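You operate a simulated robot arm through the tools that you are given. There is no shell and no other tool. Be economical: measure what you need, move in short steps, check, and stop when the job is done.

The job below is to be done with a simulated two-armed robot. You get a single attempt, and the scene is never put back.

TASK
Brush oil on the middle of the baking tray and set the two rolls from the table on it.
Fine: bottle brush and oil dish, stand the brush back; oil first. Set down upright: bottle brush. A coat counts when it lies all over at full strength: go over it till it gets no stronger.

It is judged by the outcome, as a careful person would: the job done as asked, and still so three seconds after it is handed in. It fails if anything else is knocked over, pushed out of place, dropped, spilled or broken.

THE ROBOT
Two 7-joint arms with fingered hands on one trunk, on a base that drives. Base frame: it is fixed to the floor where the robot stands at the start and does not move with it; the origin is under the middle of the robot, x ahead of it, y to its left, z up. Lengths are in mm, angles in rad, forces in N, time in s.
The left shoulder is at the start at [67, 169, 1045], the right one opposite. With the tool pointing down near the work surface each hand reaches from about 100 to 740 mm from the robot's upright axis, wherever it stands, measured 20 degrees to its own side. Places, roughly: baking tray inside [600, -200, 700]; bread roll (7x6x4 cm) [700, 100, 800]; heat knob [-600, -200, 700]; mode knob [-600, -200, 600]; oven [-800, -400, 600]; timer knob [-600, -200, 500]. Payload 4 kg a hand.
Tool frame (each hand has its own): the origin (TCP) lies between the finger pads and is the grasp point; the fingertips stand 26 mm ahead of it; z points along the fingers, y is the line along which they close. The gripper opens to 132 mm. The gripper's body begins 73 mm behind the TCP. The gripper is a hand of 4 fingers: y runs from the thumb to the fingers, the wrist lies at [0, 0, -224] in the tool frame, and closing takes about 1.5 s.
Orientation is told as [roll, pitch, yaw] about the base's x, y, z axes, in that order, counted from this pose: with the fingers straight down and closing along the base's y, the tool's x points along the base's -x, its y along +y and its z along -z.

THE INTERFACE
- The arms move only by the tool play_rows. It takes "left_targets", "right_targets" or both (then of equal length, played together; a hand with none holds still); each is a list of rows, each a list of 6 numbers: the shift along the tool's x, y, z in m, then the turn, a rotation vector about the tool's x, y, z in rad. In form: [[dx, dy, dz, ax, ay, az], ...]. A call has 1 to 12 rows; each row shifts and turns the commanded pose from where the row before left it, along the tool's axes as they then stand. "left_hand" and "right_hand" are, for a hand that has rows, the finger opening in m, from 0 to 0.132, set as the call begins (left out, the last holds). A row lasts 0.2 s, in which the tool goes at most 50 mm and 0.15 rad; a call with a longer step from one row to the next is refused whole, and so is a gripper value outside its range. A pose out of reach is approached as far as the arm can. The call stops where the force on the tool passes 40 N (or 10 N more than at its start, if that is more) or the arm is blocked; 0.2 s more then pass. The fingers move at their own pace (about 45 mm/s each) and stop on an object; they squeeze with about 25 N. The grip force told is the motor's: it shows also when the fingers shut on nothing. Time passes only in rows, and 0.2 s behind the last, so rows that do not move let the fingers close. The reply holds the time, the measured pose of the TCP, the force on the tool along the base axes, the opening and the grip force, in the units named above and with some noise, with the torque about the TCP (base axes, N m) and any sound that the robot's microphone picked up, and new pictures: "show" is both (left out), scene, wrist or none (wrist: the cameras of the hands that moved).
- Cameras (640 x 400 px; columns grow to the right, rows downward): "scene" is now at [131, -69.3, 1212.3]; the picture's right is [-0.78, -0.62, 0.00], its down [-0.39, 0.48, -0.79] and it looks along [0.49, -0.61, -0.62] (base axes); focal length 214 px, centre (320, 200). "left" rides on the left gripper at [-68, 2, -97] in its tool frame; the picture's right is [-0.03, -1.00, 0.00], its down [0.82, -0.02, -0.58] and it looks along [0.58, -0.02, 0.82] (tool axes); focal length 270 px, centre (320, 200). "right" rides on the right gripper at [68, 2, -97] in its tool frame; the picture's right is [-0.03, 1.00, 0.00], its down [-0.82, -0.02, -0.58] and it looks along [-0.58, -0.01, 0.82] (tool axes); focal length 270 px, centre (320, 200). There is no depth. A picture from a camera that has moved, and an enlarged one, comes with that camera's place and axes in the base frame and with its lens.
- slide_trunk(by): slides the trunk up (or, below 0, down) by that many mm; the arms and the scene camera ride with it, the base frame stays. It gives what a move gives, with no picture.
- steer(legs): drives the robot by 1 to 6 legs, each [ahead, turn to the left] in mm and rad, along the robot's own axes; the way and the turn of a leg run together, so that a leg with both is an arc; at most 1500 mm and 3.142 rad a leg. The arms and the cameras ride along, it lands a little off, and it stops where it bumps. It gives what a move gives, and a new picture of the scene camera.
- set_fingers(finger1, finger2, finger3, thumb_bend, hand): sets how far each is bent, from 0 (flat) to 1 (curled in); at 0.3 the hand is open as for a grip, at 0.7 the pads meet at the TCP. One left out holds its place. A second passes; each finger stops where it meets its share of the squeeze, and holds until it gets a number again. A gripper value or a shape takes the hand back. It gives what a move gives, with no picture; readings hold the bend of each and the force on the fingers (four entries, about 0 where the hand has none), thumb and palm.
- grasp_type(shape, hand): the hand has 4 fingers and takes this shape, open, in about a second: jaw (thumb against the fingers, like two jaws); tri (thumb and two fingers); tip (a fingertip pinch); poke (one finger out to press); point (the index stretched); flat (the hand flat); cup (the hand cupped); fist (a fist). The gripper value then closes the fingers along that shape, each until it touches; the sizes above hold for jaw. It gives what a move gives, with no picture.
- turn_head(pan, tilt): turns the head with the scene camera to pan (to the left, within 1.501 rad either way) and tilt (down, from -0.506 to 1.204), counted from straight ahead of the robot. It gives what a move gives, and a new picture of the scene camera.
- zoom(camera, box): a new picture of the part [left, top, right, bottom] of that camera's present view, enlarged. The clock stands still meanwhile.
- job_done(): hands the job in; it is judged then, once.

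Go step by step. Nothing tells you exact positions but the pictures and the camera data: compare them with the known pose of the tool, close in by small moves and look again before you grip or let go. The budget is 120 turns and 260 pictures, counting those below and the enlarged ones. Unless the task says otherwise, let go and move clear before handing in.

The tools are called after "Request:" as a command line: name --argument value ..., lists and objects as JSON in quotes. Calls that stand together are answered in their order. play_rows: Moves the arms, as the interface text tells. Its arguments: {"type":"object","properties":{"left_targets":{"type":"array","items":{"type":"array","items":{"type":"number"}}},"left_hand":{"type":"number"},"right_targets":{"type":"array","items":{"type":"array","items":{"type":"number"}}},"right_hand":{"type":"number"},"show":{"type":"string","enum":["both","scene","wrist","none"]}},"required":[]} The other tools are called the same way: slide_trunk (by) slides the trunk up or down; grasp_type (shape, hand) gives the hand a shape; set_fingers (finger1, finger2, finger3, thumb_bend, hand) moves the fingers one by one; steer (legs) drives the base; turn_head (pan, tilt) turns the head that bears the scene camera; zoom (camera, box) takes an enlarged picture of a part of a camera's view; job_done () hands the job in.

At the start:

```text
t: 0.0
left_position: [558.9, 176.3, 1176.7]
left_tool_rot: [0.001, 0.0, 0.0]
left_ft_force: [-0.4, 0.0, 0.1]
left_ft_torque: [0.0, -0.02, 0.02]
left_width: 131.9
left_gripper_force: 0.1
left_shape: jaw
left_bend: [0.3, 0.3, 0.3, 0.3]
left_finger forces: [0.0, 0.1, 0.1, 0.0, 0.0, 0.0]
right_position: [450.7, -298.0, 1108.3]
right_tool_rot: [-0.001, 0.002, -0.003]
right_ft_force: [0.2, -0.4, 0.2]
right_ft_torque: [-0.01, 0.0, 0.02]
right_width: 132.2
right_gripper_force: 0.1
right_shape: jaw
right_bend: [0.3, 0.3, 0.3, 0.3]
right_finger forces: [0.0, 0.0, 0.0, 0.0, 0.1, 0.0]
trunk travel left (down, up): [-275.0, 480.0]
robot x, y, heading: [-3.1, -3.4, 0.004]
head pan, tilt: [-0.895, 0.667]
```

scene: 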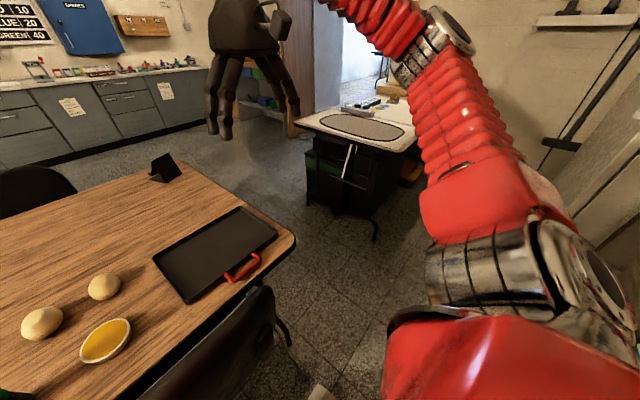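
right: 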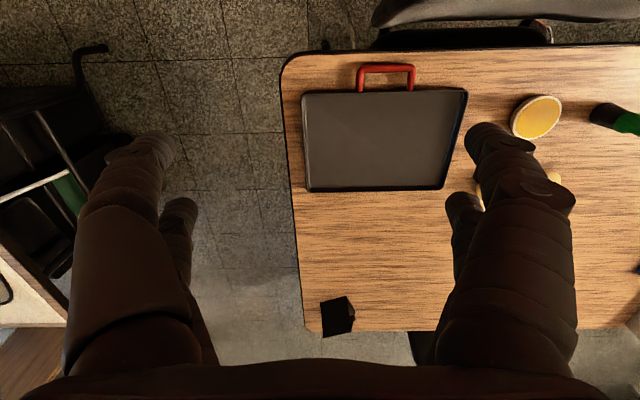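
left: 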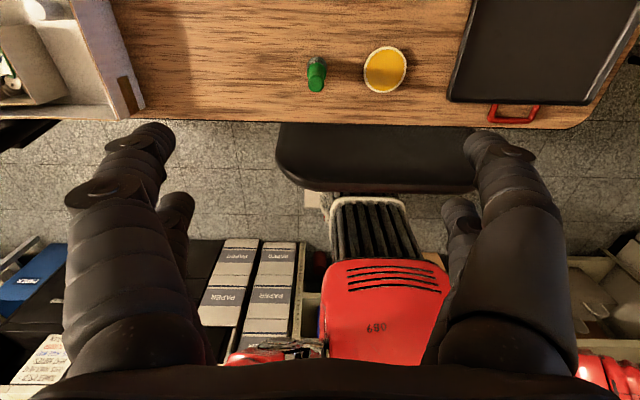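

I see a table ahead with the tray, an oil dish, two rolls and something green standing (likely the brush). I'll look straight at the table first.

Request:
turn_head --pan 0.0 --tilt 0.75

```text
t: 1.2
left_position: [559.9, 176.0, 1176.8]
left_tool_rot: [-0.001, -0.002, -0.001]
left_ft_force: [0.3, 0.1, 0.3]
left_ft_torque: [0.03, 0.02, -0.02]
left_width: 131.5
left_gripper_force: 0.1
left_shape: jaw
left_bend: [0.3, 0.3, 0.3, 0.3]
left_finger forces: [0.0, 0.0, 0.0, 0.1, 0.1, 0.0]
right_position: [450.2, -298.8, 1108.6]
right_tool_rot: [0.0, 0.002, -0.002]
right_ft_force: [-0.7, 0.6, 0.0]
right_ft_torque: [0.02, 0.0, -0.02]
right_width: 131.8
right_gripper_force: 0.1
right_shape: jaw
right_bend: [0.3, 0.3, 0.3, 0.3]
right_finger forces: [0.0, 0.0, 0.0, 0.0, 0.0, 0.0]
trunk travel left (down, up): [-275.0, 480.0]
robot x, y, heading: [2.0, 0.8, 0.004]
head pan, tilt: [0.0, 0.75]
camera scene: at [160.0, -2.0, 1205.2], right [0.0, -1.0, 0.0], down [-0.68, 0.0, -0.73], along [0.73, 0.0, -0.68], focal length 214 px, centre (320, 200)
```

scene: 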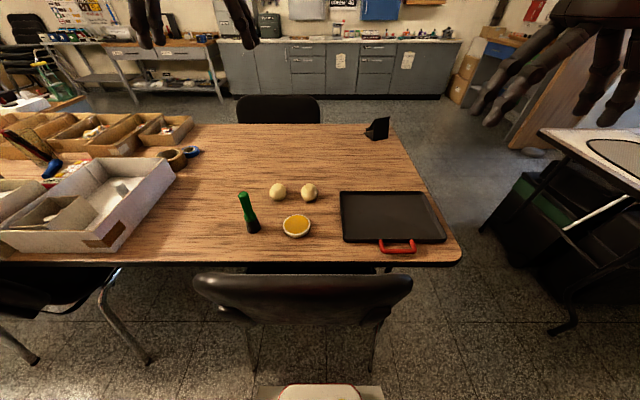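

Request:
zoom --camera "scene" --box '[200, 160, 470, 290]'

Request:
zoom --camera "left" --box '[240, 0, 480, 150]'

```text
2.37 times, centred on (335, 225) of scene
camera zoom: at [160.0, -2.0, 1205.2], right [0.0, -1.0, 0.0], down [-0.68, 0.0, -0.73], along [0.73, 0.0, -0.68], focal length 508 px, centre (284, 141)
```

zoom: 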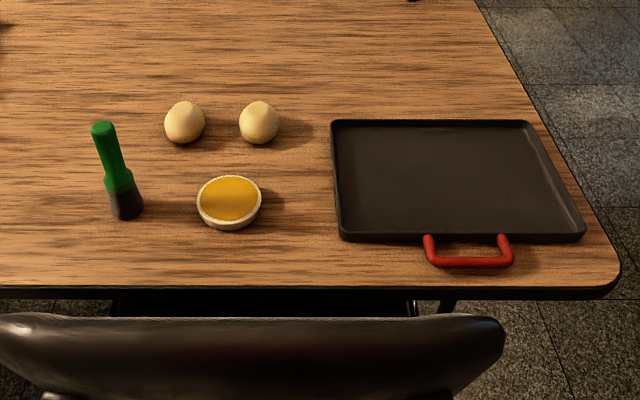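

```text
2.67 times, centred on (360, 75) of left
camera zoom: at [628.2, 177.6, 1275.1], right [0.02, -1.0, 0.0], down [-0.82, -0.02, 0.58], along [-0.58, -0.01, -0.82], focal length 721 px, centre (213, 533)
```

zoom: 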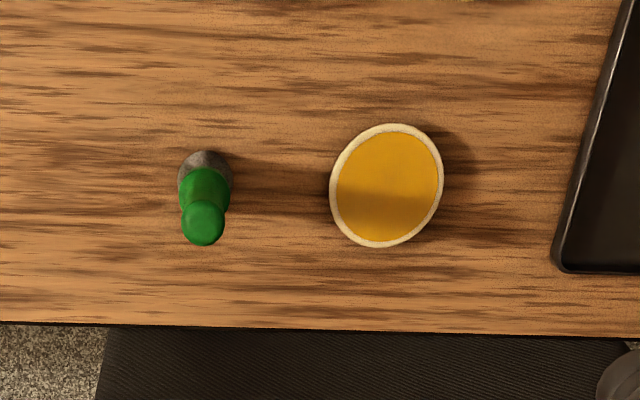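

Triangulating: brush stands at about (543,182), top z≈870; dish at (543,63), oil surface z≈755; tray centre about (605,-206); rolls at (675,132) and (675,33). I'll move the right hand aside and test whether the left hand can reach over the tray.

Request:
play_rows --right_targets '[[0.0375, -0.025, 0, 0, 0, 0], [0.0375, -0.025, 0, 0, 0, 0], [0.0375, -0.025, 0, 0, 0, 0], [0.0375, -0.025, 0, 0, 0, 0]]' --show "none"

Request:
play_rows --left_targets '[[-0.0046, -0.0382, 0.0177, 0, 0, 0], [-0.0046, -0.0382, 0.0177, 0, 0, 0], [-0.0046, -0.0382, 0.0177, 0, 0, 0], [-0.0046, -0.0382, 0.0177, 0, 0, 0], [-0.0046, -0.0382, 0.0177, 0, 0, 0], [-0.0046, -0.0382, 0.0177, 0, 0, 0], [-0.0046, -0.0382, 0.0177, 0, 0, 0], [-0.0046, -0.0382, 0.0177, 0, 0, 0], [-0.0046, -0.0382, 0.0177, 0, 0, 0], [-0.0046, -0.0382, 0.0177, 0, 0, 0]]'

```text
t: 2.2
left_position: [559.5, 174.9, 1177.8]
left_tool_rot: [0.0, 0.001, -0.001]
left_ft_force: [0.4, -0.4, 0.1]
left_ft_torque: [0.0, 0.05, 0.01]
left_width: 131.9
left_gripper_force: 0.0
left_shape: jaw
left_bend: [0.3, 0.3, 0.3, 0.3]
left_finger forces: [0.0, 0.1, 0.0, 0.1, 0.1, 0.0]
right_position: [325.6, -369.6, 1089.6]
right_tool_rot: [0.001, 0.002, -0.003]
right_ft_force: [-0.1, -0.9, 0.0]
right_ft_torque: [0.0, -0.01, -0.02]
right_width: 132.0
right_gripper_force: 0.2
right_shape: jaw
right_bend: [0.3, 0.3, 0.3, 0.3]
right_finger forces: [0.0, 0.0, 0.0, 0.0, 0.0, 0.1]
right hand out of reach, approached as far as the arm can: row 3, 4
trunk travel left (down, up): [-275.0, 480.0]
robot x, y, heading: [7.1, -0.3, 0.003]
head pan, tilt: [0.0, 0.75]
```

```text
t: 4.6
left_position: [614.6, -117.0, 1015.0]
left_tool_rot: [-0.03, 0.002, 0.063]
left_ft_force: [-0.3, 0.8, -0.2]
left_ft_torque: [0.01, 0.0, 0.0]
left_width: 131.9
left_gripper_force: 0.1
left_shape: jaw
left_bend: [0.3, 0.3, 0.3, 0.3]
left_finger forces: [0.1, 0.0, 0.0, 0.0, 0.1, 0.0]
left hand out of reach, approached as far as the arm can: row 9, 10
right_position: [326.0, -370.3, 1091.2]
right_tool_rot: [-0.001, 0.0, -0.001]
right_ft_force: [0.6, -0.5, -0.2]
right_ft_torque: [-0.01, 0.02, 0.0]
right_width: 132.0
right_gripper_force: 0.2
right_shape: jaw
right_bend: [0.3, 0.3, 0.3, 0.3]
right_finger forces: [0.1, 0.0, 0.0, 0.1, 0.1, 0.1]
trunk travel left (down, up): [-275.0, 480.0]
robot x, y, heading: [1.9, -3.8, -0.002]
head pan, tilt: [0.0, 0.75]
stopped in row 10 (left hand): the arm was blocked; the commanded pose is now the measured one
camera scene: at [160.1, -2.2, 1205.2], right [0.0, -1.0, 0.0], down [-0.68, 0.0, -0.73], along [0.73, 0.0, -0.68], focal length 214 px, centre (320, 200)
camera left: at [681.8, -108.4, 1112.0], right [0.09, -1.0, 0.03], down [-0.81, -0.06, 0.58], along [-0.58, -0.08, -0.81], focal length 270 px, centre (320, 200)
```

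scene: 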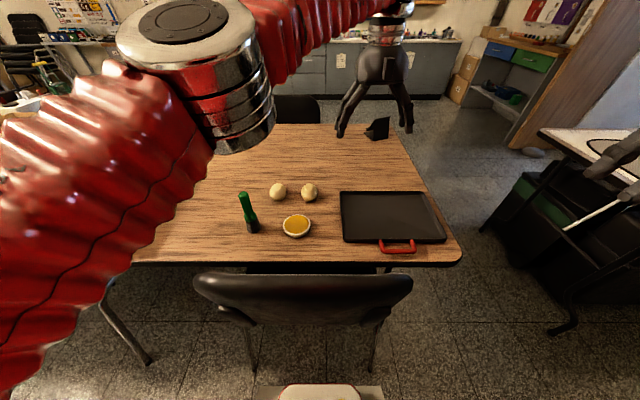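
left: 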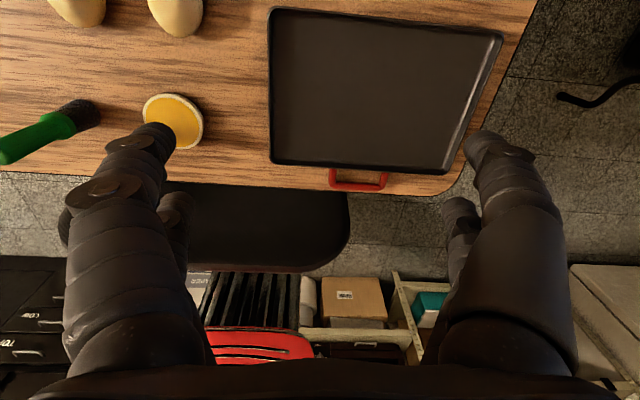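

The left arm reaches only to about y=-117 here; a right turn of the base would help. I'll check the clearance between base and chair first.

Request:
turn_head --pan 0.0 --tilt 1.2

```text
t: 5.5
left_position: [612.7, -118.2, 1016.3]
left_tool_rot: [-0.033, 0.0, 0.064]
left_ft_force: [-0.3, -0.3, -0.7]
left_ft_torque: [-0.02, -0.03, 0.01]
left_width: 131.8
left_gripper_force: 0.0
left_shape: jaw
left_bend: [0.3, 0.3, 0.3, 0.3]
left_finger forces: [0.0, 0.0, 0.0, 0.1, 0.1, 0.0]
right_position: [325.8, -368.6, 1091.0]
right_tool_rot: [0.001, 0.0, -0.003]
right_ft_force: [-0.2, 0.1, -0.7]
right_ft_torque: [0.04, 0.01, 0.03]
right_width: 131.9
right_gripper_force: 0.1
right_shape: jaw
right_bend: [0.3, 0.3, 0.3, 0.3]
right_finger forces: [0.0, 0.1, 0.0, 0.0, 0.1, 0.1]
trunk travel left (down, up): [-275.0, 480.0]
robot x, y, heading: [-2.4, -3.5, 0.004]
head pan, tilt: [0.0, 1.201]
camera scene: at [133.0, -2.0, 1173.6], right [0.0, -1.0, 0.0], down [-0.93, 0.0, -0.36], along [0.36, 0.0, -0.93], focal length 214 px, centre (320, 200)
```

scene: 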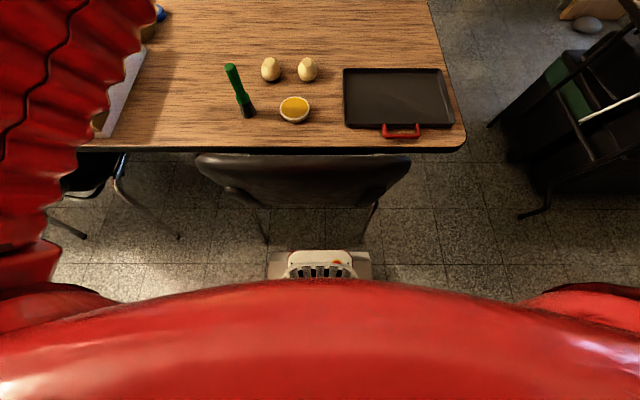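

Base front is about 100 mm clear of the chair legs, so a turn in place of -0.4 rad is safe. Turning now.

Request:
steer --legs '[[0, -0.4]]'

Request:
turn_head --pan 0.35 --tilt 0.85

```text
t: 7.3
left_position: [602.8, -298.4, 1052.3]
left_tool_rot: [-0.175, -0.064, -0.125]
left_ft_force: [0.0, -0.5, 0.3]
left_ft_torque: [0.0, 0.0, -0.02]
left_width: 132.0
left_gripper_force: 0.1
left_shape: jaw
left_bend: [0.3, 0.3, 0.3, 0.3]
left_finger forces: [0.0, 0.0, 0.0, 0.1, 0.1, 0.0]
right_position: [169.4, -458.4, 1084.1]
right_tool_rot: [0.011, -0.005, -0.399]
right_ft_force: [-0.5, 0.1, 0.3]
right_ft_torque: [0.02, -0.01, -0.03]
right_width: 132.0
right_gripper_force: 0.1
right_shape: jaw
right_bend: [0.3, 0.3, 0.3, 0.3]
right_finger forces: [0.0, 0.0, 0.0, 0.0, 0.1, 0.0]
trunk travel left (down, up): [-275.0, 480.0]
robot x, y, heading: [6.5, 18.9, -0.396]
head pan, tilt: [0.0, 1.201]
stopped in leg 1: the robot was blocked; the commanded pose is now the measured one
camera scene: at [127.9, -30.6, 1173.6], right [-0.38, -0.92, 0.0], down [-0.86, 0.36, -0.36], along [0.33, -0.14, -0.93], focal length 214 px, centre (320, 200)
```

scene: 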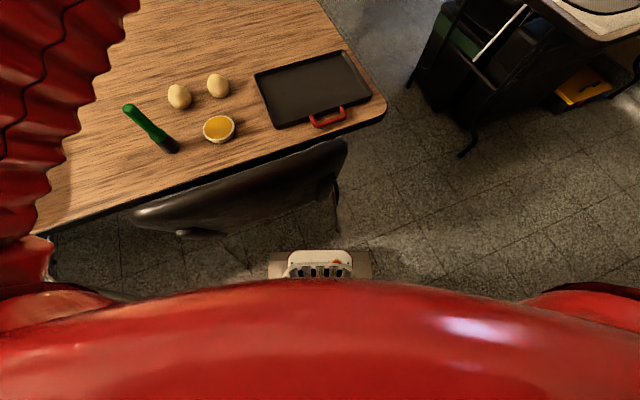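

```text
t: 8.2
left_position: [603.0, -298.7, 1048.5]
left_tool_rot: [-0.174, -0.064, -0.127]
left_ft_force: [-0.7, 1.0, -0.7]
left_ft_torque: [0.0, -0.02, -0.02]
left_width: 132.2
left_gripper_force: 0.2
left_shape: jaw
left_bend: [0.3, 0.3, 0.3, 0.3]
left_finger forces: [0.0, 0.1, 0.0, 0.1, 0.0, 0.1]
right_position: [168.5, -456.5, 1084.4]
right_tool_rot: [0.012, -0.007, -0.396]
right_ft_force: [0.1, 0.5, 0.3]
right_ft_torque: [-0.01, 0.01, 0.0]
right_width: 132.4
right_gripper_force: 0.1
right_shape: jaw
right_bend: [0.3, 0.3, 0.3, 0.3]
right_finger forces: [0.0, 0.0, 0.0, 0.1, 0.1, 0.1]
trunk travel left (down, up): [-275.0, 480.0]
robot x, y, heading: [4.5, 23.9, -0.394]
head pan, tilt: [0.351, 0.85]
camera scene: at [154.9, -11.8, 1197.2], right [-0.04, -1.0, 0.0], down [-0.75, 0.03, -0.66], along [0.66, -0.03, -0.75], focal length 214 px, centre (320, 200)
```

scene: 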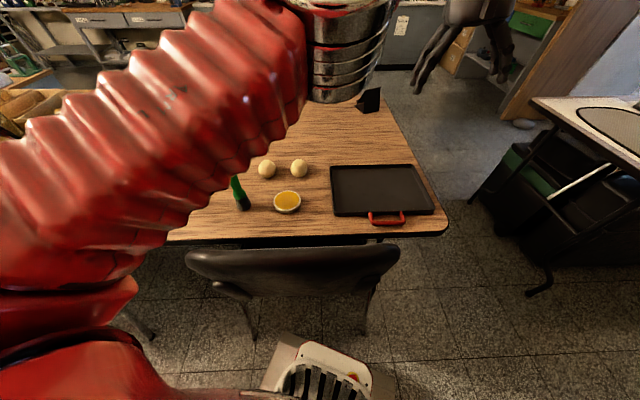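

The turn finished within 0.004 rad and the chair is unmoved. Now I level the left hand and bring it back above the brush.

Request:
play_rows --left_targets '[[0, 0, 0, -0.087, 0.032, 0.035], [0, 0, 0, -0.087, 0.032, 0.035], [0.01545, 0.0459, 0, 0, 0, 0], [0.01545, 0.0459, 0, 0, 0, 0], [0.01545, 0.0459, 0, 0, 0, 0], [0.01545, 0.0459, 0, 0, 0, 0], [0.01545, 0.0459, 0, 0, 0, 0], [0.01545, 0.0459, 0, 0, 0, 0], [0.01545, 0.0459, 0, 0, 0, 0], [0.01545, 0.0459, 0, 0, 0, 0], [0.01545, 0.0459, 0, 0, 0, 0], [0.01545, 0.0459, 0, 0, 0, 0]]' --show "both"

```text
t: 10.8
left_position: [520.9, 219.2, 1064.3]
left_tool_rot: [0.002, -0.008, -0.199]
left_ft_force: [-0.2, 0.1, 0.1]
left_ft_torque: [-0.01, -0.01, 0.0]
left_width: 132.0
left_gripper_force: 0.0
left_shape: jaw
left_bend: [0.3, 0.3, 0.3, 0.3]
left_finger forces: [0.0, 0.0, 0.0, 0.1, 0.0, 0.1]
left hand out of reach, approached as far as the arm can: row 1, 2
right_position: [168.8, -457.1, 1086.0]
right_tool_rot: [0.011, -0.009, -0.396]
right_ft_force: [0.0, 0.3, -0.4]
right_ft_torque: [0.0, 0.02, 0.01]
right_width: 132.0
right_gripper_force: 0.2
right_shape: jaw
right_bend: [0.3, 0.3, 0.3, 0.3]
right_finger forces: [0.0, 0.1, 0.0, 0.0, 0.0, 0.0]
trunk travel left (down, up): [-275.0, 480.0]
robot x, y, heading: [9.5, 20.2, -0.391]
head pan, tilt: [0.351, 0.85]
camera scene: at [154.1, -10.9, 1197.4], right [-0.04, -1.0, 0.0], down [-0.75, 0.03, -0.66], along [0.66, -0.03, -0.75], focal length 214 px, centre (320, 200)
camera left: at [587.4, 208.0, 1161.8], right [-0.18, -0.98, 0.0], down [-0.81, 0.14, 0.57], along [-0.56, 0.1, -0.82], focal length 270 px, centre (320, 200)
```

scene: 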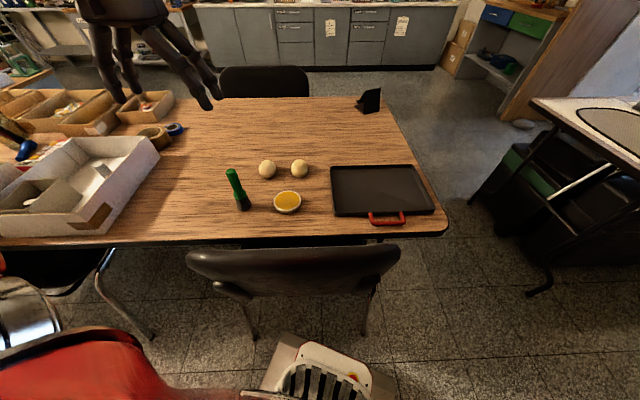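
left: 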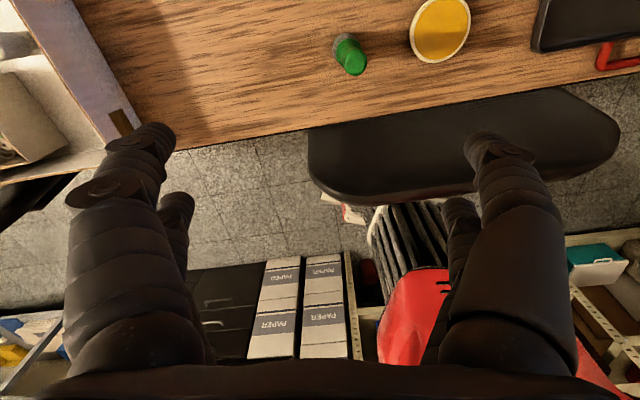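

Brush axis checks out at about (543,182). I'll move to directly above it with fingertips just over its top, then look.

Request:
play_rows --left_targets '[[-0.0096, -0.0103, 0.043, 0, 0, 0], [-0.0096, -0.0103, 0.043, 0, 0, 0], [-0.0096, -0.0103, 0.043, 0, 0, 0], [0, 0, 0, 0, 0, 0]]'

```text
t: 11.8
left_position: [545.4, 181.8, 935.3]
left_tool_rot: [0.002, -0.009, -0.2]
left_ft_force: [-0.1, -0.9, 0.1]
left_ft_torque: [-0.02, 0.01, 0.0]
left_width: 132.0
left_gripper_force: 0.1
left_shape: jaw
left_bend: [0.3, 0.3, 0.3, 0.3]
left_finger forces: [0.1, 0.0, 0.0, 0.0, 0.0, 0.0]
right_position: [168.8, -458.4, 1086.2]
right_tool_rot: [0.01, -0.006, -0.397]
right_ft_force: [0.5, -0.9, -1.3]
right_ft_torque: [0.02, 0.01, -0.01]
right_width: 131.9
right_gripper_force: 0.1
right_shape: jaw
right_bend: [0.3, 0.3, 0.3, 0.3]
right_finger forces: [0.0, 0.0, 0.0, 0.0, 0.0, 0.0]
trunk travel left (down, up): [-275.0, 480.0]
robot x, y, heading: [4.4, 21.1, -0.392]
head pan, tilt: [0.351, 0.85]
camera scene: at [154.4, -11.4, 1197.4], right [-0.04, -1.0, 0.0], down [-0.75, 0.03, -0.66], along [0.66, -0.03, -0.75], focal length 214 px, centre (320, 200)
camera left: at [611.2, 170.5, 1033.5], right [-0.17, -0.98, 0.0], down [-0.81, 0.14, 0.57], along [-0.56, 0.1, -0.82], focal length 270 px, centre (320, 200)
```

scene: 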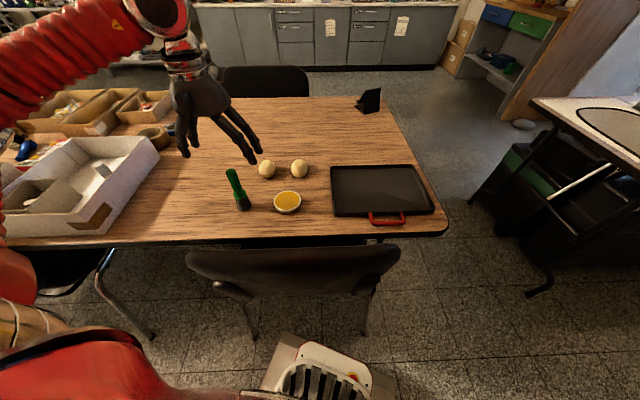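
left: 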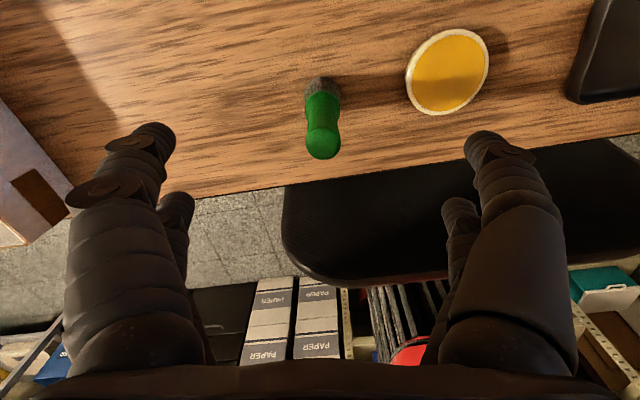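

Hand is centred over the handle. Descend to TCP z≈840 and check before closing.

Request:
play_rows --left_targets '[[0, -0.0005, 0.024, 0, 0, 0], [0, -0.0005, 0.024, 0, 0, 0], [0, 0, 0.024, 0, 0, 0], [0, 0, 0.023, 0, 0, 0], [0, 0, 0, 0, 0, 0]]' --show "wrist"

```text
t: 13.0
left_position: [544.8, 182.2, 839.0]
left_tool_rot: [0.001, -0.008, -0.2]
left_ft_force: [0.5, -0.2, -0.7]
left_ft_torque: [0.0, -0.01, 0.02]
left_width: 132.0
left_gripper_force: 0.1
left_shape: jaw
left_bend: [0.3, 0.3, 0.3, 0.3]
left_finger forces: [0.0, 0.1, 0.0, 0.0, 0.0, 0.1]
right_position: [168.1, -457.5, 1085.4]
right_tool_rot: [0.011, -0.008, -0.397]
right_ft_force: [0.6, 0.0, 0.1]
right_ft_torque: [-0.01, -0.03, 0.0]
right_width: 132.0
right_gripper_force: 0.0
right_shape: jaw
right_bend: [0.3, 0.3, 0.3, 0.3]
right_finger forces: [0.1, 0.0, 0.0, 0.1, 0.0, 0.0]
trunk travel left (down, up): [-275.0, 480.0]
robot x, y, heading: [4.1, 16.6, -0.392]
head pan, tilt: [0.351, 0.85]
camera left: at [612.1, 170.0, 935.6], right [-0.17, -0.98, 0.0], down [-0.81, 0.14, 0.57], along [-0.56, 0.1, -0.82], focal length 270 px, centre (320, 200)
```

left: 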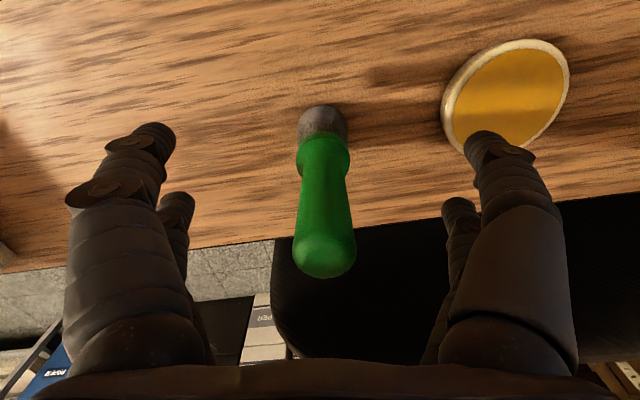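

The handle sits in the middle between the fingers. Close.

Request:
play_rows --left_targets '[[0, 0, 0, 0, 0, 0], [0, 0, 0, 0, 0, 0], [0, 0, 0, 0, 0, 0], [0, 0, 0, 0, 0, 0], [0, 0, 0, 0, 0, 0], [0, 0, 0, 0, 0, 0], [0, 0, 0, 0, 0, 0], [0, 0, 0, 0, 0, 0], [0, 0, 0, 0, 0, 0]]' --left_hand 0.0 --show "both"

```text
t: 15.0
left_position: [546.6, 181.7, 838.3]
left_tool_rot: [0.001, -0.008, -0.202]
left_ft_force: [-0.3, 0.1, 0.6]
left_ft_torque: [-0.01, 0.01, 0.0]
left_width: 0.2
left_gripper_force: 25.1
left_shape: jaw
left_bend: [0.62, 0.63, 0.63, 0.7]
left_finger forces: [0.1, 0.0, 0.1, 0.0, 0.0, 0.1]
right_position: [169.4, -458.3, 1085.3]
right_tool_rot: [0.011, -0.009, -0.398]
right_ft_force: [0.0, 0.6, -0.5]
right_ft_torque: [-0.02, 0.03, 0.01]
right_width: 132.0
right_gripper_force: 0.1
right_shape: jaw
right_bend: [0.3, 0.3, 0.3, 0.3]
right_finger forces: [0.0, 0.0, 0.0, 0.0, 0.0, 0.0]
trunk travel left (down, up): [-275.0, 480.0]
robot x, y, heading: [6.9, 16.8, -0.394]
head pan, tilt: [0.351, 0.85]
camera scene: at [154.7, -11.6, 1197.3], right [-0.04, -1.0, 0.0], down [-0.75, 0.03, -0.66], along [0.66, -0.03, -0.75], focal length 214 px, centre (320, 200)
camera left: at [612.2, 169.8, 935.7], right [-0.17, -0.98, 0.0], down [-0.81, 0.14, 0.57], along [-0.56, 0.1, -0.82], focal length 270 px, centre (320, 200)
```

scene: 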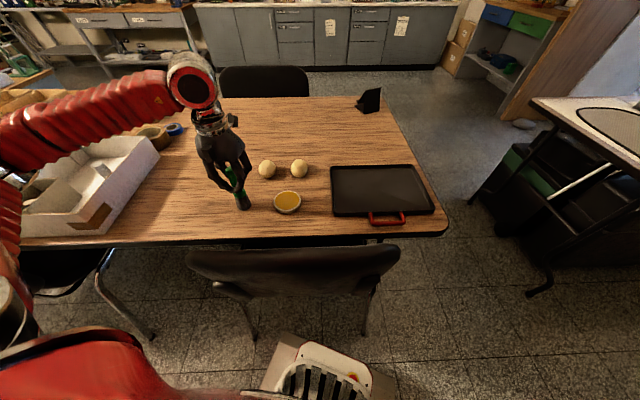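
left: 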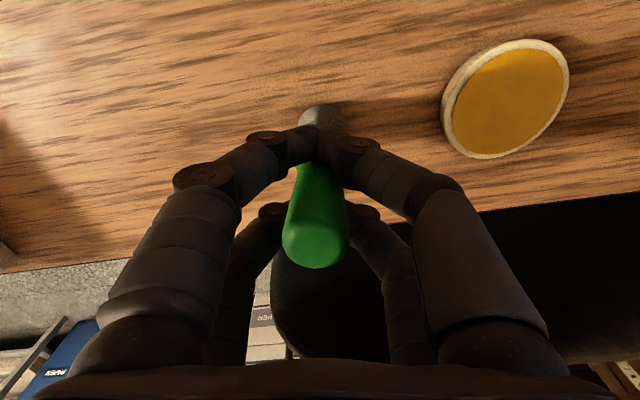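

The fingers shut on nothing: the handle seems to sit between a front and a rear finger pair. Let me look closely.

Request:
zoom --camera "scene" --box '[180, 110, 290, 220]'

Request:
zoom --camera "left" --box '[160, 80, 480, 380]'

```text
3.64 times, centred on (235, 165) of scene
camera zoom: at [154.7, -11.6, 1197.3], right [-0.04, -1.0, 0.0], down [-0.75, 0.03, -0.66], along [0.66, -0.03, -0.75], focal length 780 px, centre (629, 327)
```

zoom: 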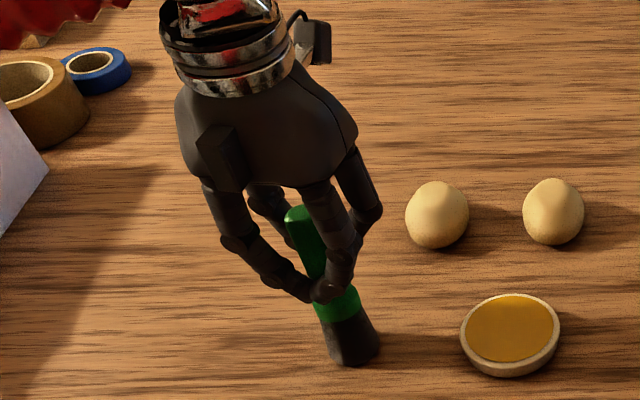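

```text
1.33 times, centred on (320, 230) of left
camera zoom: at [612.2, 169.8, 935.7], right [-0.17, -0.98, 0.0], down [-0.81, 0.14, 0.57], along [-0.56, 0.1, -0.82], focal length 360 px, centre (320, 160)
```

zoom: 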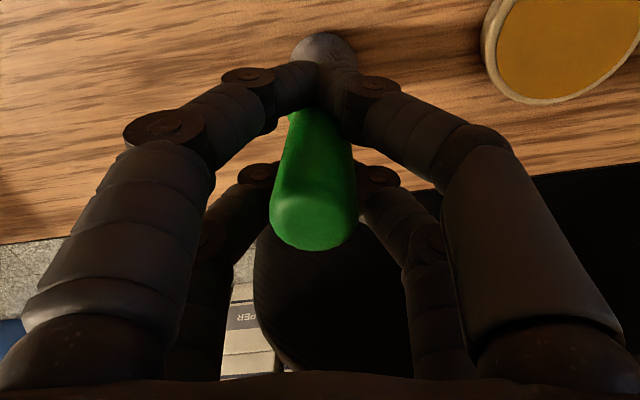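

Confirmed: the brush stands untouched between two finger pairs. I'll open, rise clear, and try the "tri" shape.

Request:
play_rows --left_targets '[[0, 0, 0, 0, 0, 0], [0, 0, 0, 0, 0, 0], [0, 0, 0, 0, 0, 0], [0, 0, 0, 0, 0, 0], [0, 0, 0, 0, 0, 0], [0, 0, 0, 0, 0, 0], [0, 0, 0, 0, 0, 0], [0, 0, -0.035, 0, 0, 0], [0, 0, -0.035, 0, 0, 0], [0, 0, -0.03, 0, 0, 0]]' --left_hand 0.132 --show "none"

Request:
grasp_type --shape "tri" --hand "left"

Request:
zoom --camera "left" --box '[0, 0, 640, 400]'

Request:
zoom --camera "scene" --box '[160, 70, 320, 220]'

```text
t: 17.2
left_position: [540.0, 183.3, 940.3]
left_tool_rot: [0.002, -0.007, -0.201]
left_ft_force: [0.0, 0.2, -0.1]
left_ft_torque: [0.01, 0.0, -0.02]
left_width: 132.1
left_gripper_force: 0.0
left_shape: jaw
left_bend: [0.3, 0.3, 0.3, 0.3]
left_finger forces: [0.0, 0.0, 0.0, 0.0, 0.0, 0.0]
right_position: [168.6, -457.2, 1085.6]
right_tool_rot: [0.01, -0.006, -0.396]
right_ft_force: [0.0, 0.9, 0.0]
right_ft_torque: [-0.01, -0.01, 0.02]
right_width: 131.9
right_gripper_force: 0.1
right_shape: jaw
right_bend: [0.3, 0.3, 0.3, 0.3]
right_finger forces: [0.1, 0.0, 0.0, 0.0, 0.1, 0.0]
trunk travel left (down, up): [-275.0, 480.0]
robot x, y, heading: [9.3, 22.9, -0.392]
head pan, tilt: [0.351, 0.85]
```

```text
t: 18.1
left_position: [541.1, 183.2, 939.1]
left_tool_rot: [0.002, -0.006, -0.202]
left_ft_force: [0.0, 0.5, -0.4]
left_ft_torque: [-0.02, 0.01, 0.02]
left_width: 131.8
left_gripper_force: 0.1
left_shape: tri
left_bend: [0.3, 0.3, 0.3, 0.3]
left_finger forces: [0.0, 0.1, 0.0, 0.0, 0.0, 0.0]
right_position: [168.7, -458.0, 1084.7]
right_tool_rot: [0.01, -0.008, -0.397]
right_ft_force: [-0.3, 1.2, -0.1]
right_ft_torque: [-0.01, 0.01, -0.01]
right_width: 132.1
right_gripper_force: 0.0
right_shape: jaw
right_bend: [0.3, 0.3, 0.3, 0.3]
right_finger forces: [0.0, 0.0, 0.0, 0.1, 0.1, 0.1]
trunk travel left (down, up): [-275.0, 480.0]
robot x, y, heading: [8.3, 23.8, -0.387]
head pan, tilt: [0.351, 0.85]
```

```text
1.00 times, centred on (320, 200) of left (not enlarged: the box is as wide or as high as the picture)
camera zoom: at [606.4, 170.2, 1037.3], right [-0.17, -0.98, 0.0], down [-0.81, 0.14, 0.57], along [-0.56, 0.1, -0.82], focal length 270 px, centre (320, 200)
```

zoom: 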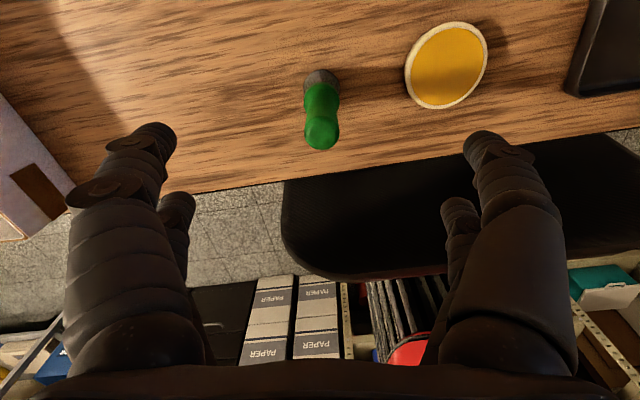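

```text
2.67 times, centred on (240, 145) of scene
camera zoom: at [154.7, -11.6, 1197.3], right [-0.04, -1.0, 0.0], down [-0.75, 0.03, -0.66], along [0.66, -0.03, -0.75], focal length 572 px, centre (533, 347)
```

zoom: 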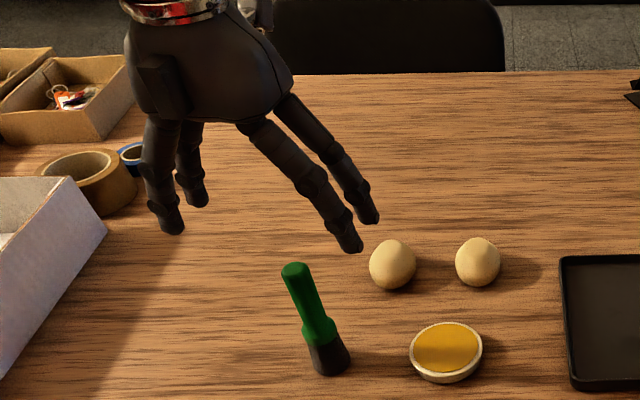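

Finger pairs lie at about x=±20 mm in the tool frame, leaving a gap just as wide as the handle. I'll see how tri and tip shapes close in the air.

Request:
play_rows --left_targets '[[0, 0, 0, 0, 0, 0], [0, 0, 0, 0, 0, 0], [0, 0, 0, 0, 0, 0], [0, 0, 0, 0, 0, 0], [0, 0, 0, 0, 0, 0], [0, 0, 0, 0, 0, 0], [0, 0, 0, 0, 0, 0]]' --left_hand 0.0 --show "wrist"

Request:
grasp_type --shape "tip" --hand "left"

Request:
play_rows --left_targets '[[0, 0, 0, 0, 0, 0], [0, 0, 0, 0, 0, 0], [0, 0, 0, 0, 0, 0], [0, 0, 0, 0, 0, 0], [0, 0, 0, 0, 0, 0], [0, 0, 0, 0, 0, 0], [0, 0, 0, 0, 0, 0]]' --left_hand 0.0 --show "wrist"

```text
t: 19.7
left_position: [540.3, 183.5, 939.3]
left_tool_rot: [-0.001, -0.007, -0.199]
left_ft_force: [-0.4, -0.4, 0.8]
left_ft_torque: [0.0, -0.03, 0.01]
left_width: 0.0
left_gripper_force: 0.1
left_shape: tri
left_bend: [0.63, 0.63, 0.63, 0.7]
left_finger forces: [0.1, 0.0, 0.0, 0.0, 0.0, 0.0]
right_position: [168.4, -457.5, 1085.1]
right_tool_rot: [0.01, -0.007, -0.397]
right_ft_force: [0.1, -0.6, 0.4]
right_ft_torque: [0.01, 0.02, -0.01]
right_width: 132.0
right_gripper_force: 0.1
right_shape: jaw
right_bend: [0.3, 0.3, 0.3, 0.3]
right_finger forces: [0.0, 0.1, 0.0, 0.1, 0.1, 0.1]
trunk travel left (down, up): [-275.0, 480.0]
robot x, y, heading: [8.5, 20.5, -0.393]
head pan, tilt: [0.351, 0.85]
camera left: at [606.4, 170.2, 1037.5], right [-0.17, -0.98, 0.0], down [-0.81, 0.14, 0.57], along [-0.56, 0.1, -0.82], focal length 270 px, centre (320, 200)
```

left: 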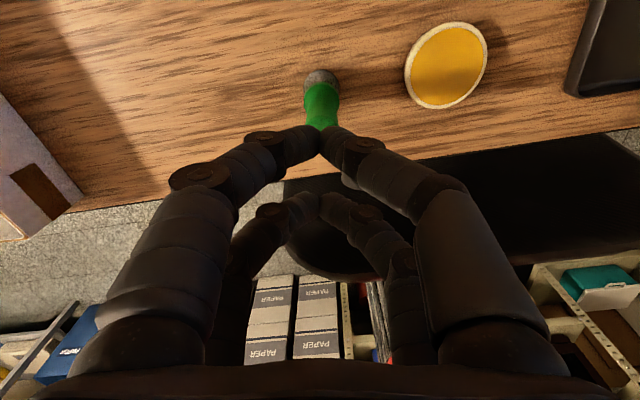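

```text
t: 20.6
left_position: [540.8, 183.1, 939.6]
left_tool_rot: [0.001, -0.008, -0.201]
left_ft_force: [-0.1, -0.4, 0.5]
left_ft_torque: [0.0, 0.0, -0.01]
left_width: 132.0
left_gripper_force: 0.0
left_shape: tip
left_bend: [0.3, 0.3, 0.3, 0.3]
left_finger forces: [0.1, 0.0, 0.1, 0.1, 0.0, 0.0]
right_position: [169.6, -457.7, 1085.2]
right_tool_rot: [0.011, -0.008, -0.398]
right_ft_force: [0.2, 0.5, 0.4]
right_ft_torque: [-0.01, 0.01, 0.0]
right_width: 132.0
right_gripper_force: 0.0
right_shape: jaw
right_bend: [0.3, 0.3, 0.3, 0.3]
right_finger forces: [0.0, 0.0, 0.2, 0.0, 0.0, 0.0]
trunk travel left (down, up): [-275.0, 480.0]
robot x, y, heading: [5.2, 19.9, -0.392]
head pan, tilt: [0.351, 0.85]
```

```text
t: 22.2
left_position: [538.8, 182.3, 939.7]
left_tool_rot: [0.0, -0.007, -0.2]
left_ft_force: [0.2, 0.4, 0.0]
left_ft_torque: [0.02, -0.01, -0.05]
left_width: 0.0
left_gripper_force: 0.1
left_shape: tip
left_bend: [0.63, 0.63, 0.63, 0.7]
left_finger forces: [0.0, 0.1, 0.1, 0.1, 0.0, 0.0]
right_position: [169.6, -457.7, 1084.2]
right_tool_rot: [0.012, -0.007, -0.396]
right_ft_force: [-1.5, 0.5, 0.2]
right_ft_torque: [0.01, -0.04, 0.0]
right_width: 132.3
right_gripper_force: 0.0
right_shape: jaw
right_bend: [0.3, 0.3, 0.3, 0.3]
right_finger forces: [0.0, 0.0, 0.0, 0.0, 0.0, 0.0]
trunk travel left (down, up): [-275.0, 480.0]
robot x, y, heading: [9.2, 20.6, -0.391]
head pan, tilt: [0.351, 0.85]
camera left: at [606.4, 170.2, 1037.5], right [-0.17, -0.98, 0.0], down [-0.81, 0.14, 0.57], along [-0.56, 0.1, -0.82], focal length 270 px, centre (320, 200)
```

left: 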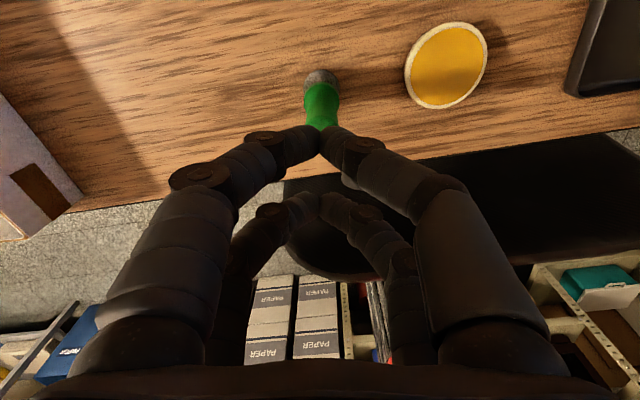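

The shapes all close the same way. I'll open and zoom on the brush to gauge whether the wider collar can be gripped by all four fingers.

Request:
grasp_type --shape "jaw" --hand "left"

Request:
zoom --camera "left" --box '[280, 60, 376, 160]'

Request:
zoom --camera "scene" --box '[210, 155, 275, 220]'

```text
t: 23.1
left_position: [540.4, 182.2, 939.3]
left_tool_rot: [0.002, -0.006, -0.201]
left_ft_force: [-0.4, -0.6, 0.0]
left_ft_torque: [-0.01, 0.01, -0.03]
left_width: 131.9
left_gripper_force: 0.1
left_shape: jaw
left_bend: [0.3, 0.3, 0.3, 0.3]
left_finger forces: [0.0, 0.0, 0.0, 0.1, 0.0, 0.1]
right_position: [169.5, -456.4, 1084.5]
right_tool_rot: [0.01, -0.006, -0.395]
right_ft_force: [1.4, 0.0, 0.0]
right_ft_torque: [-0.02, 0.04, -0.02]
right_width: 132.1
right_gripper_force: 0.2
right_shape: jaw
right_bend: [0.3, 0.3, 0.3, 0.3]
right_finger forces: [0.1, 0.0, 0.0, 0.0, 0.1, 0.0]
trunk travel left (down, up): [-275.0, 480.0]
robot x, y, heading: [5.9, 20.5, -0.395]
head pan, tilt: [0.351, 0.85]
```

```text
4.00 times, centred on (328, 110) of left
camera zoom: at [606.4, 170.2, 1037.5], right [-0.17, -0.98, 0.0], down [-0.81, 0.14, 0.57], along [-0.56, 0.1, -0.82], focal length 1081 px, centre (288, 560)
```

zoom: 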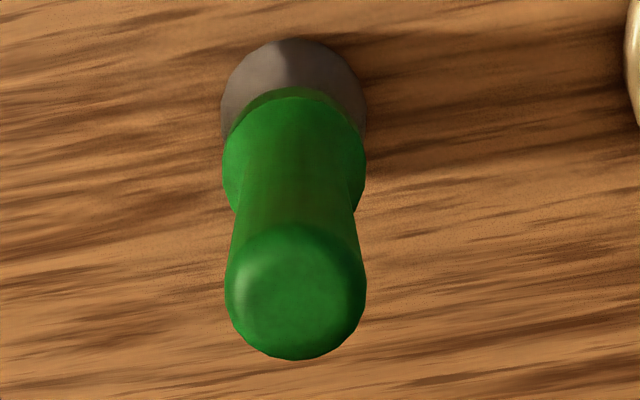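

```text
6.15 times, centred on (242, 188) of scene
camera zoom: at [154.7, -11.6, 1197.3], right [-0.04, -1.0, 0.0], down [-0.75, 0.03, -0.66], along [0.66, -0.03, -0.75], focal length 1320 px, centre (797, 277)
```

zoom: 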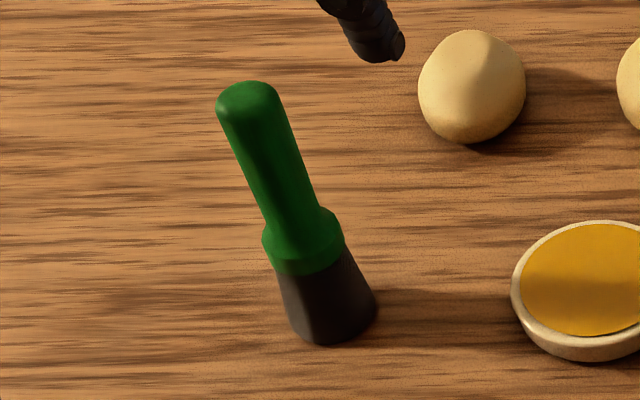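

Brush measured: axis (545,180), collar (31 mm) at z≈781–808, top 867. Gripping with TCP at z≈801 puts all four fingers on the collar, palm just clear of the top.

Request:
play_rows --left_targets '[[-0.0058, -0.0003, 0.03, 0, 0, 0], [0, 0, 0.04, 0, 0, 0], [0, 0, 0.04, 0, 0, 0], [0, 0, 0.015, 0, 0, 0], [0, 0, 0.0135, 0, 0, 0], [0, 0, 0, 0, 0, 0]]' --show "both"

```text
t: 24.5
left_position: [549.5, 181.2, 800.0]
left_tool_rot: [0.001, -0.008, -0.2]
left_ft_force: [-0.6, -0.3, -1.0]
left_ft_torque: [-0.02, -0.02, -0.03]
left_width: 132.0
left_gripper_force: 0.1
left_shape: jaw
left_bend: [0.3, 0.3, 0.3, 0.3]
left_finger forces: [0.0, 0.0, 0.0, 0.0, 0.0, 0.1]
right_position: [168.9, -457.8, 1085.0]
right_tool_rot: [0.011, -0.008, -0.397]
right_ft_force: [-1.1, -0.5, 0.4]
right_ft_torque: [-0.02, 0.01, -0.05]
right_width: 132.1
right_gripper_force: 0.0
right_shape: jaw
right_bend: [0.3, 0.3, 0.3, 0.3]
right_finger forces: [0.0, 0.0, 0.0, 0.0, 0.0, 0.1]
trunk travel left (down, up): [-275.0, 480.0]
robot x, y, heading: [2.6, 20.2, -0.392]
head pan, tilt: [0.351, 0.85]
camera scene: at [154.6, -11.6, 1197.3], right [-0.04, -1.0, 0.0], down [-0.75, 0.03, -0.66], along [0.66, -0.03, -0.75], focal length 214 px, centre (320, 200)
camera left: at [614.9, 168.6, 897.9], right [-0.17, -0.98, 0.0], down [-0.81, 0.14, 0.57], along [-0.56, 0.1, -0.82], focal length 270 px, centre (320, 200)
```

scene: 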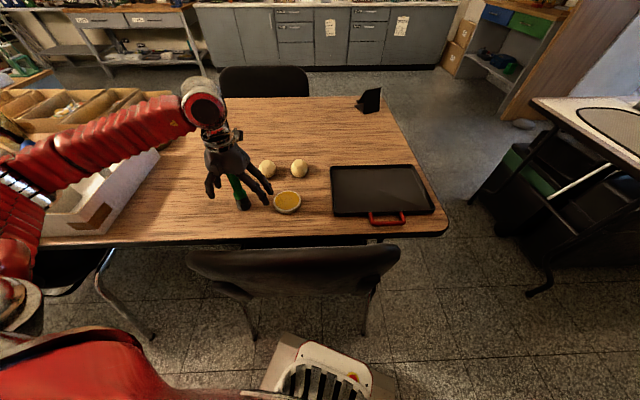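
left: 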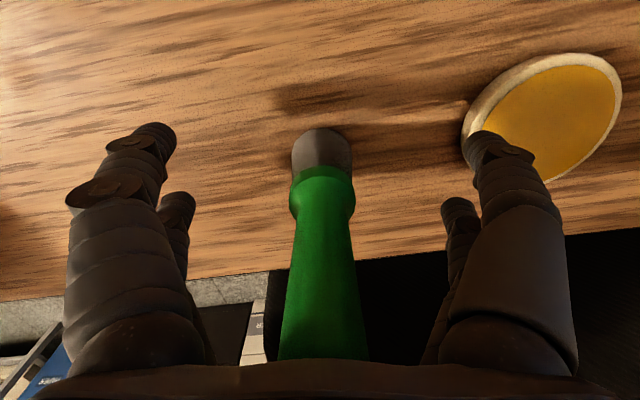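

Fingers surround the collar. Small centring shift, then close.

Request:
play_rows --left_targets '[[0.002, 0, 0, 0, 0, 0], [0, 0, 0, 0, 0, 0], [0, 0, 0, 0, 0, 0], [0, 0, 0, 0, 0, 0], [0, 0, 0, 0, 0, 0], [0, 0, 0, 0, 0, 0], [0, 0, 0, 0, 0, 0], [0, 0, 0, 0, 0, 0], [0, 0, 0, 0, 0, 0]]' --left_hand 0.0 --show "both"

```text
t: 26.5
left_position: [547.4, 180.9, 801.4]
left_tool_rot: [0.002, -0.008, -0.202]
left_ft_force: [-0.2, -0.9, 0.2]
left_ft_torque: [-0.04, -0.01, 0.02]
left_width: 0.1
left_gripper_force: 24.9
left_shape: jaw
left_bend: [0.61, 0.73, 0.73, 0.7]
left_finger forces: [0.0, 21.4, 20.8, 0.0, 0.0, 0.0]
right_position: [168.9, -457.1, 1085.6]
right_tool_rot: [0.011, -0.007, -0.398]
right_ft_force: [-0.8, -0.4, -0.2]
right_ft_torque: [0.01, 0.02, 0.0]
right_width: 132.1
right_gripper_force: 0.1
right_shape: jaw
right_bend: [0.3, 0.3, 0.3, 0.3]
right_finger forces: [0.1, 0.0, 0.0, 0.1, 0.0, 0.0]
trunk travel left (down, up): [-275.0, 480.0]
robot x, y, heading: [3.7, 20.1, -0.388]
head pan, tilt: [0.351, 0.85]
camera scene: at [154.7, -11.6, 1197.3], right [-0.04, -1.0, 0.0], down [-0.75, 0.03, -0.66], along [0.66, -0.03, -0.75], focal length 214 px, centre (320, 200)
camera left: at [613.5, 168.9, 898.0], right [-0.17, -0.98, 0.0], down [-0.81, 0.14, 0.57], along [-0.56, 0.1, -0.82], focal length 270 px, centre (320, 200)
```

scene: 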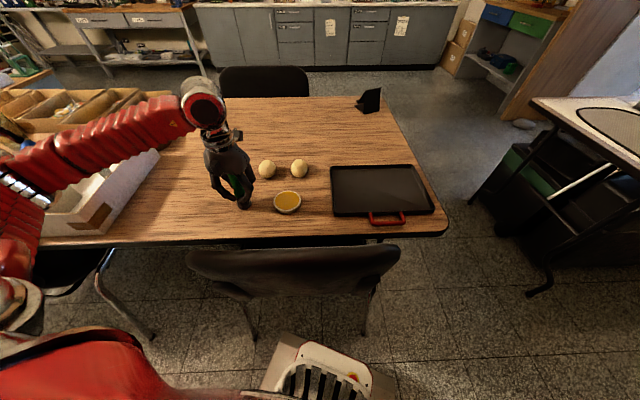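
left: 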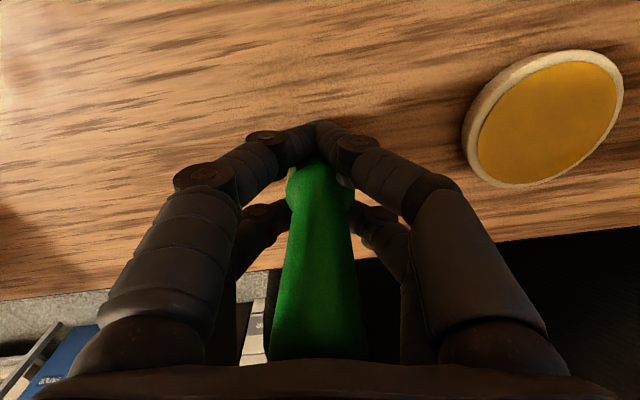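

Two fingers report contact (21 N). I'll look closely to see what actually holds.

Request:
zoom --camera "left" --box '[220, 100, 440, 240]'

Request:
zoom --camera "scene" --box '[190, 120, 290, 220]'

```text
2.86 times, centred on (330, 170) of left
camera zoom: at [613.5, 168.9, 898.0], right [-0.17, -0.98, 0.0], down [-0.81, 0.14, 0.57], along [-0.56, 0.1, -0.82], focal length 772 px, centre (291, 286)
```

zoom: 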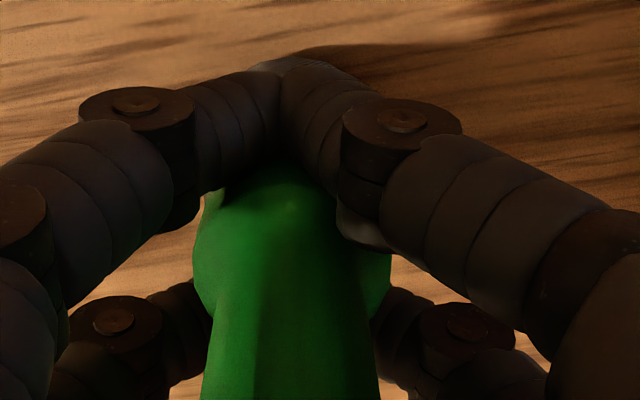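

```text
4.00 times, centred on (240, 170) of scene
camera zoom: at [154.7, -11.6, 1197.3], right [-0.04, -1.0, 0.0], down [-0.75, 0.03, -0.66], along [0.66, -0.03, -0.75], focal length 858 px, centre (640, 320)
```

zoom: 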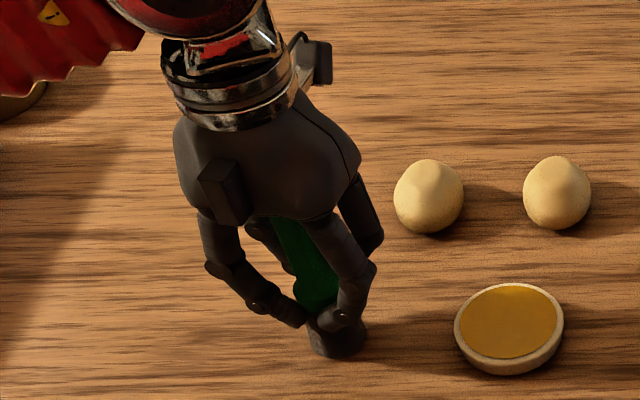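

It looks tightly caged between the pairs. I'll test by lifting a mere 6 mm and reading the forces.

Request:
play_rows --left_targets '[[0, 0, -0.003, 0, 0, 0], [0, 0, -0.003, 0, 0, 0], [0, 0, 0, 0, 0, 0], [0, 0, 0, 0, 0, 0]]' --show "none"

Request:
zoom --camera "scene" --box '[190, 120, 290, 220]'

```text
t: 27.5
left_position: [547.7, 181.3, 806.3]
left_tool_rot: [0.002, -0.007, -0.2]
left_ft_force: [0.8, -0.2, -0.2]
left_ft_torque: [-0.01, 0.02, -0.01]
left_width: 0.0
left_gripper_force: 25.2
left_shape: jaw
left_bend: [0.61, 0.73, 0.73, 0.7]
left_finger forces: [0.1, 21.9, 20.8, 0.1, 0.0, 0.1]
right_position: [169.3, -458.6, 1084.5]
right_tool_rot: [0.013, -0.006, -0.397]
right_ft_force: [0.4, -0.7, -0.1]
right_ft_torque: [0.0, 0.01, 0.03]
right_width: 131.6
right_gripper_force: 0.0
right_shape: jaw
right_bend: [0.3, 0.3, 0.3, 0.3]
right_finger forces: [0.1, 0.0, 0.0, 0.1, 0.0, 0.1]
trunk travel left (down, up): [-275.0, 480.0]
robot x, y, heading: [7.3, 22.3, -0.392]
head pan, tilt: [0.351, 0.85]
```

```text
4.00 times, centred on (240, 170) of scene
camera zoom: at [154.7, -11.6, 1197.3], right [-0.04, -1.0, 0.0], down [-0.75, 0.03, -0.66], along [0.66, -0.03, -0.75], focal length 858 px, centre (640, 320)
```

zoom: 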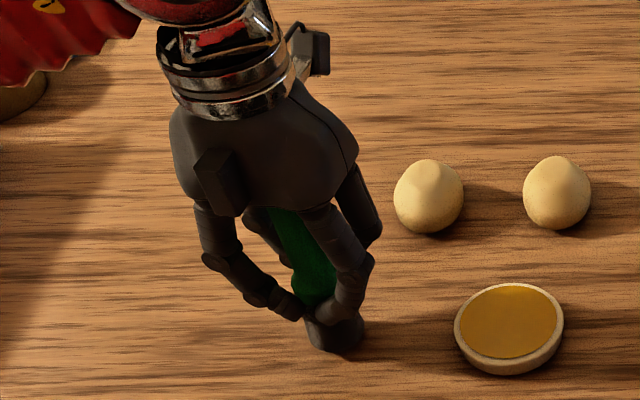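

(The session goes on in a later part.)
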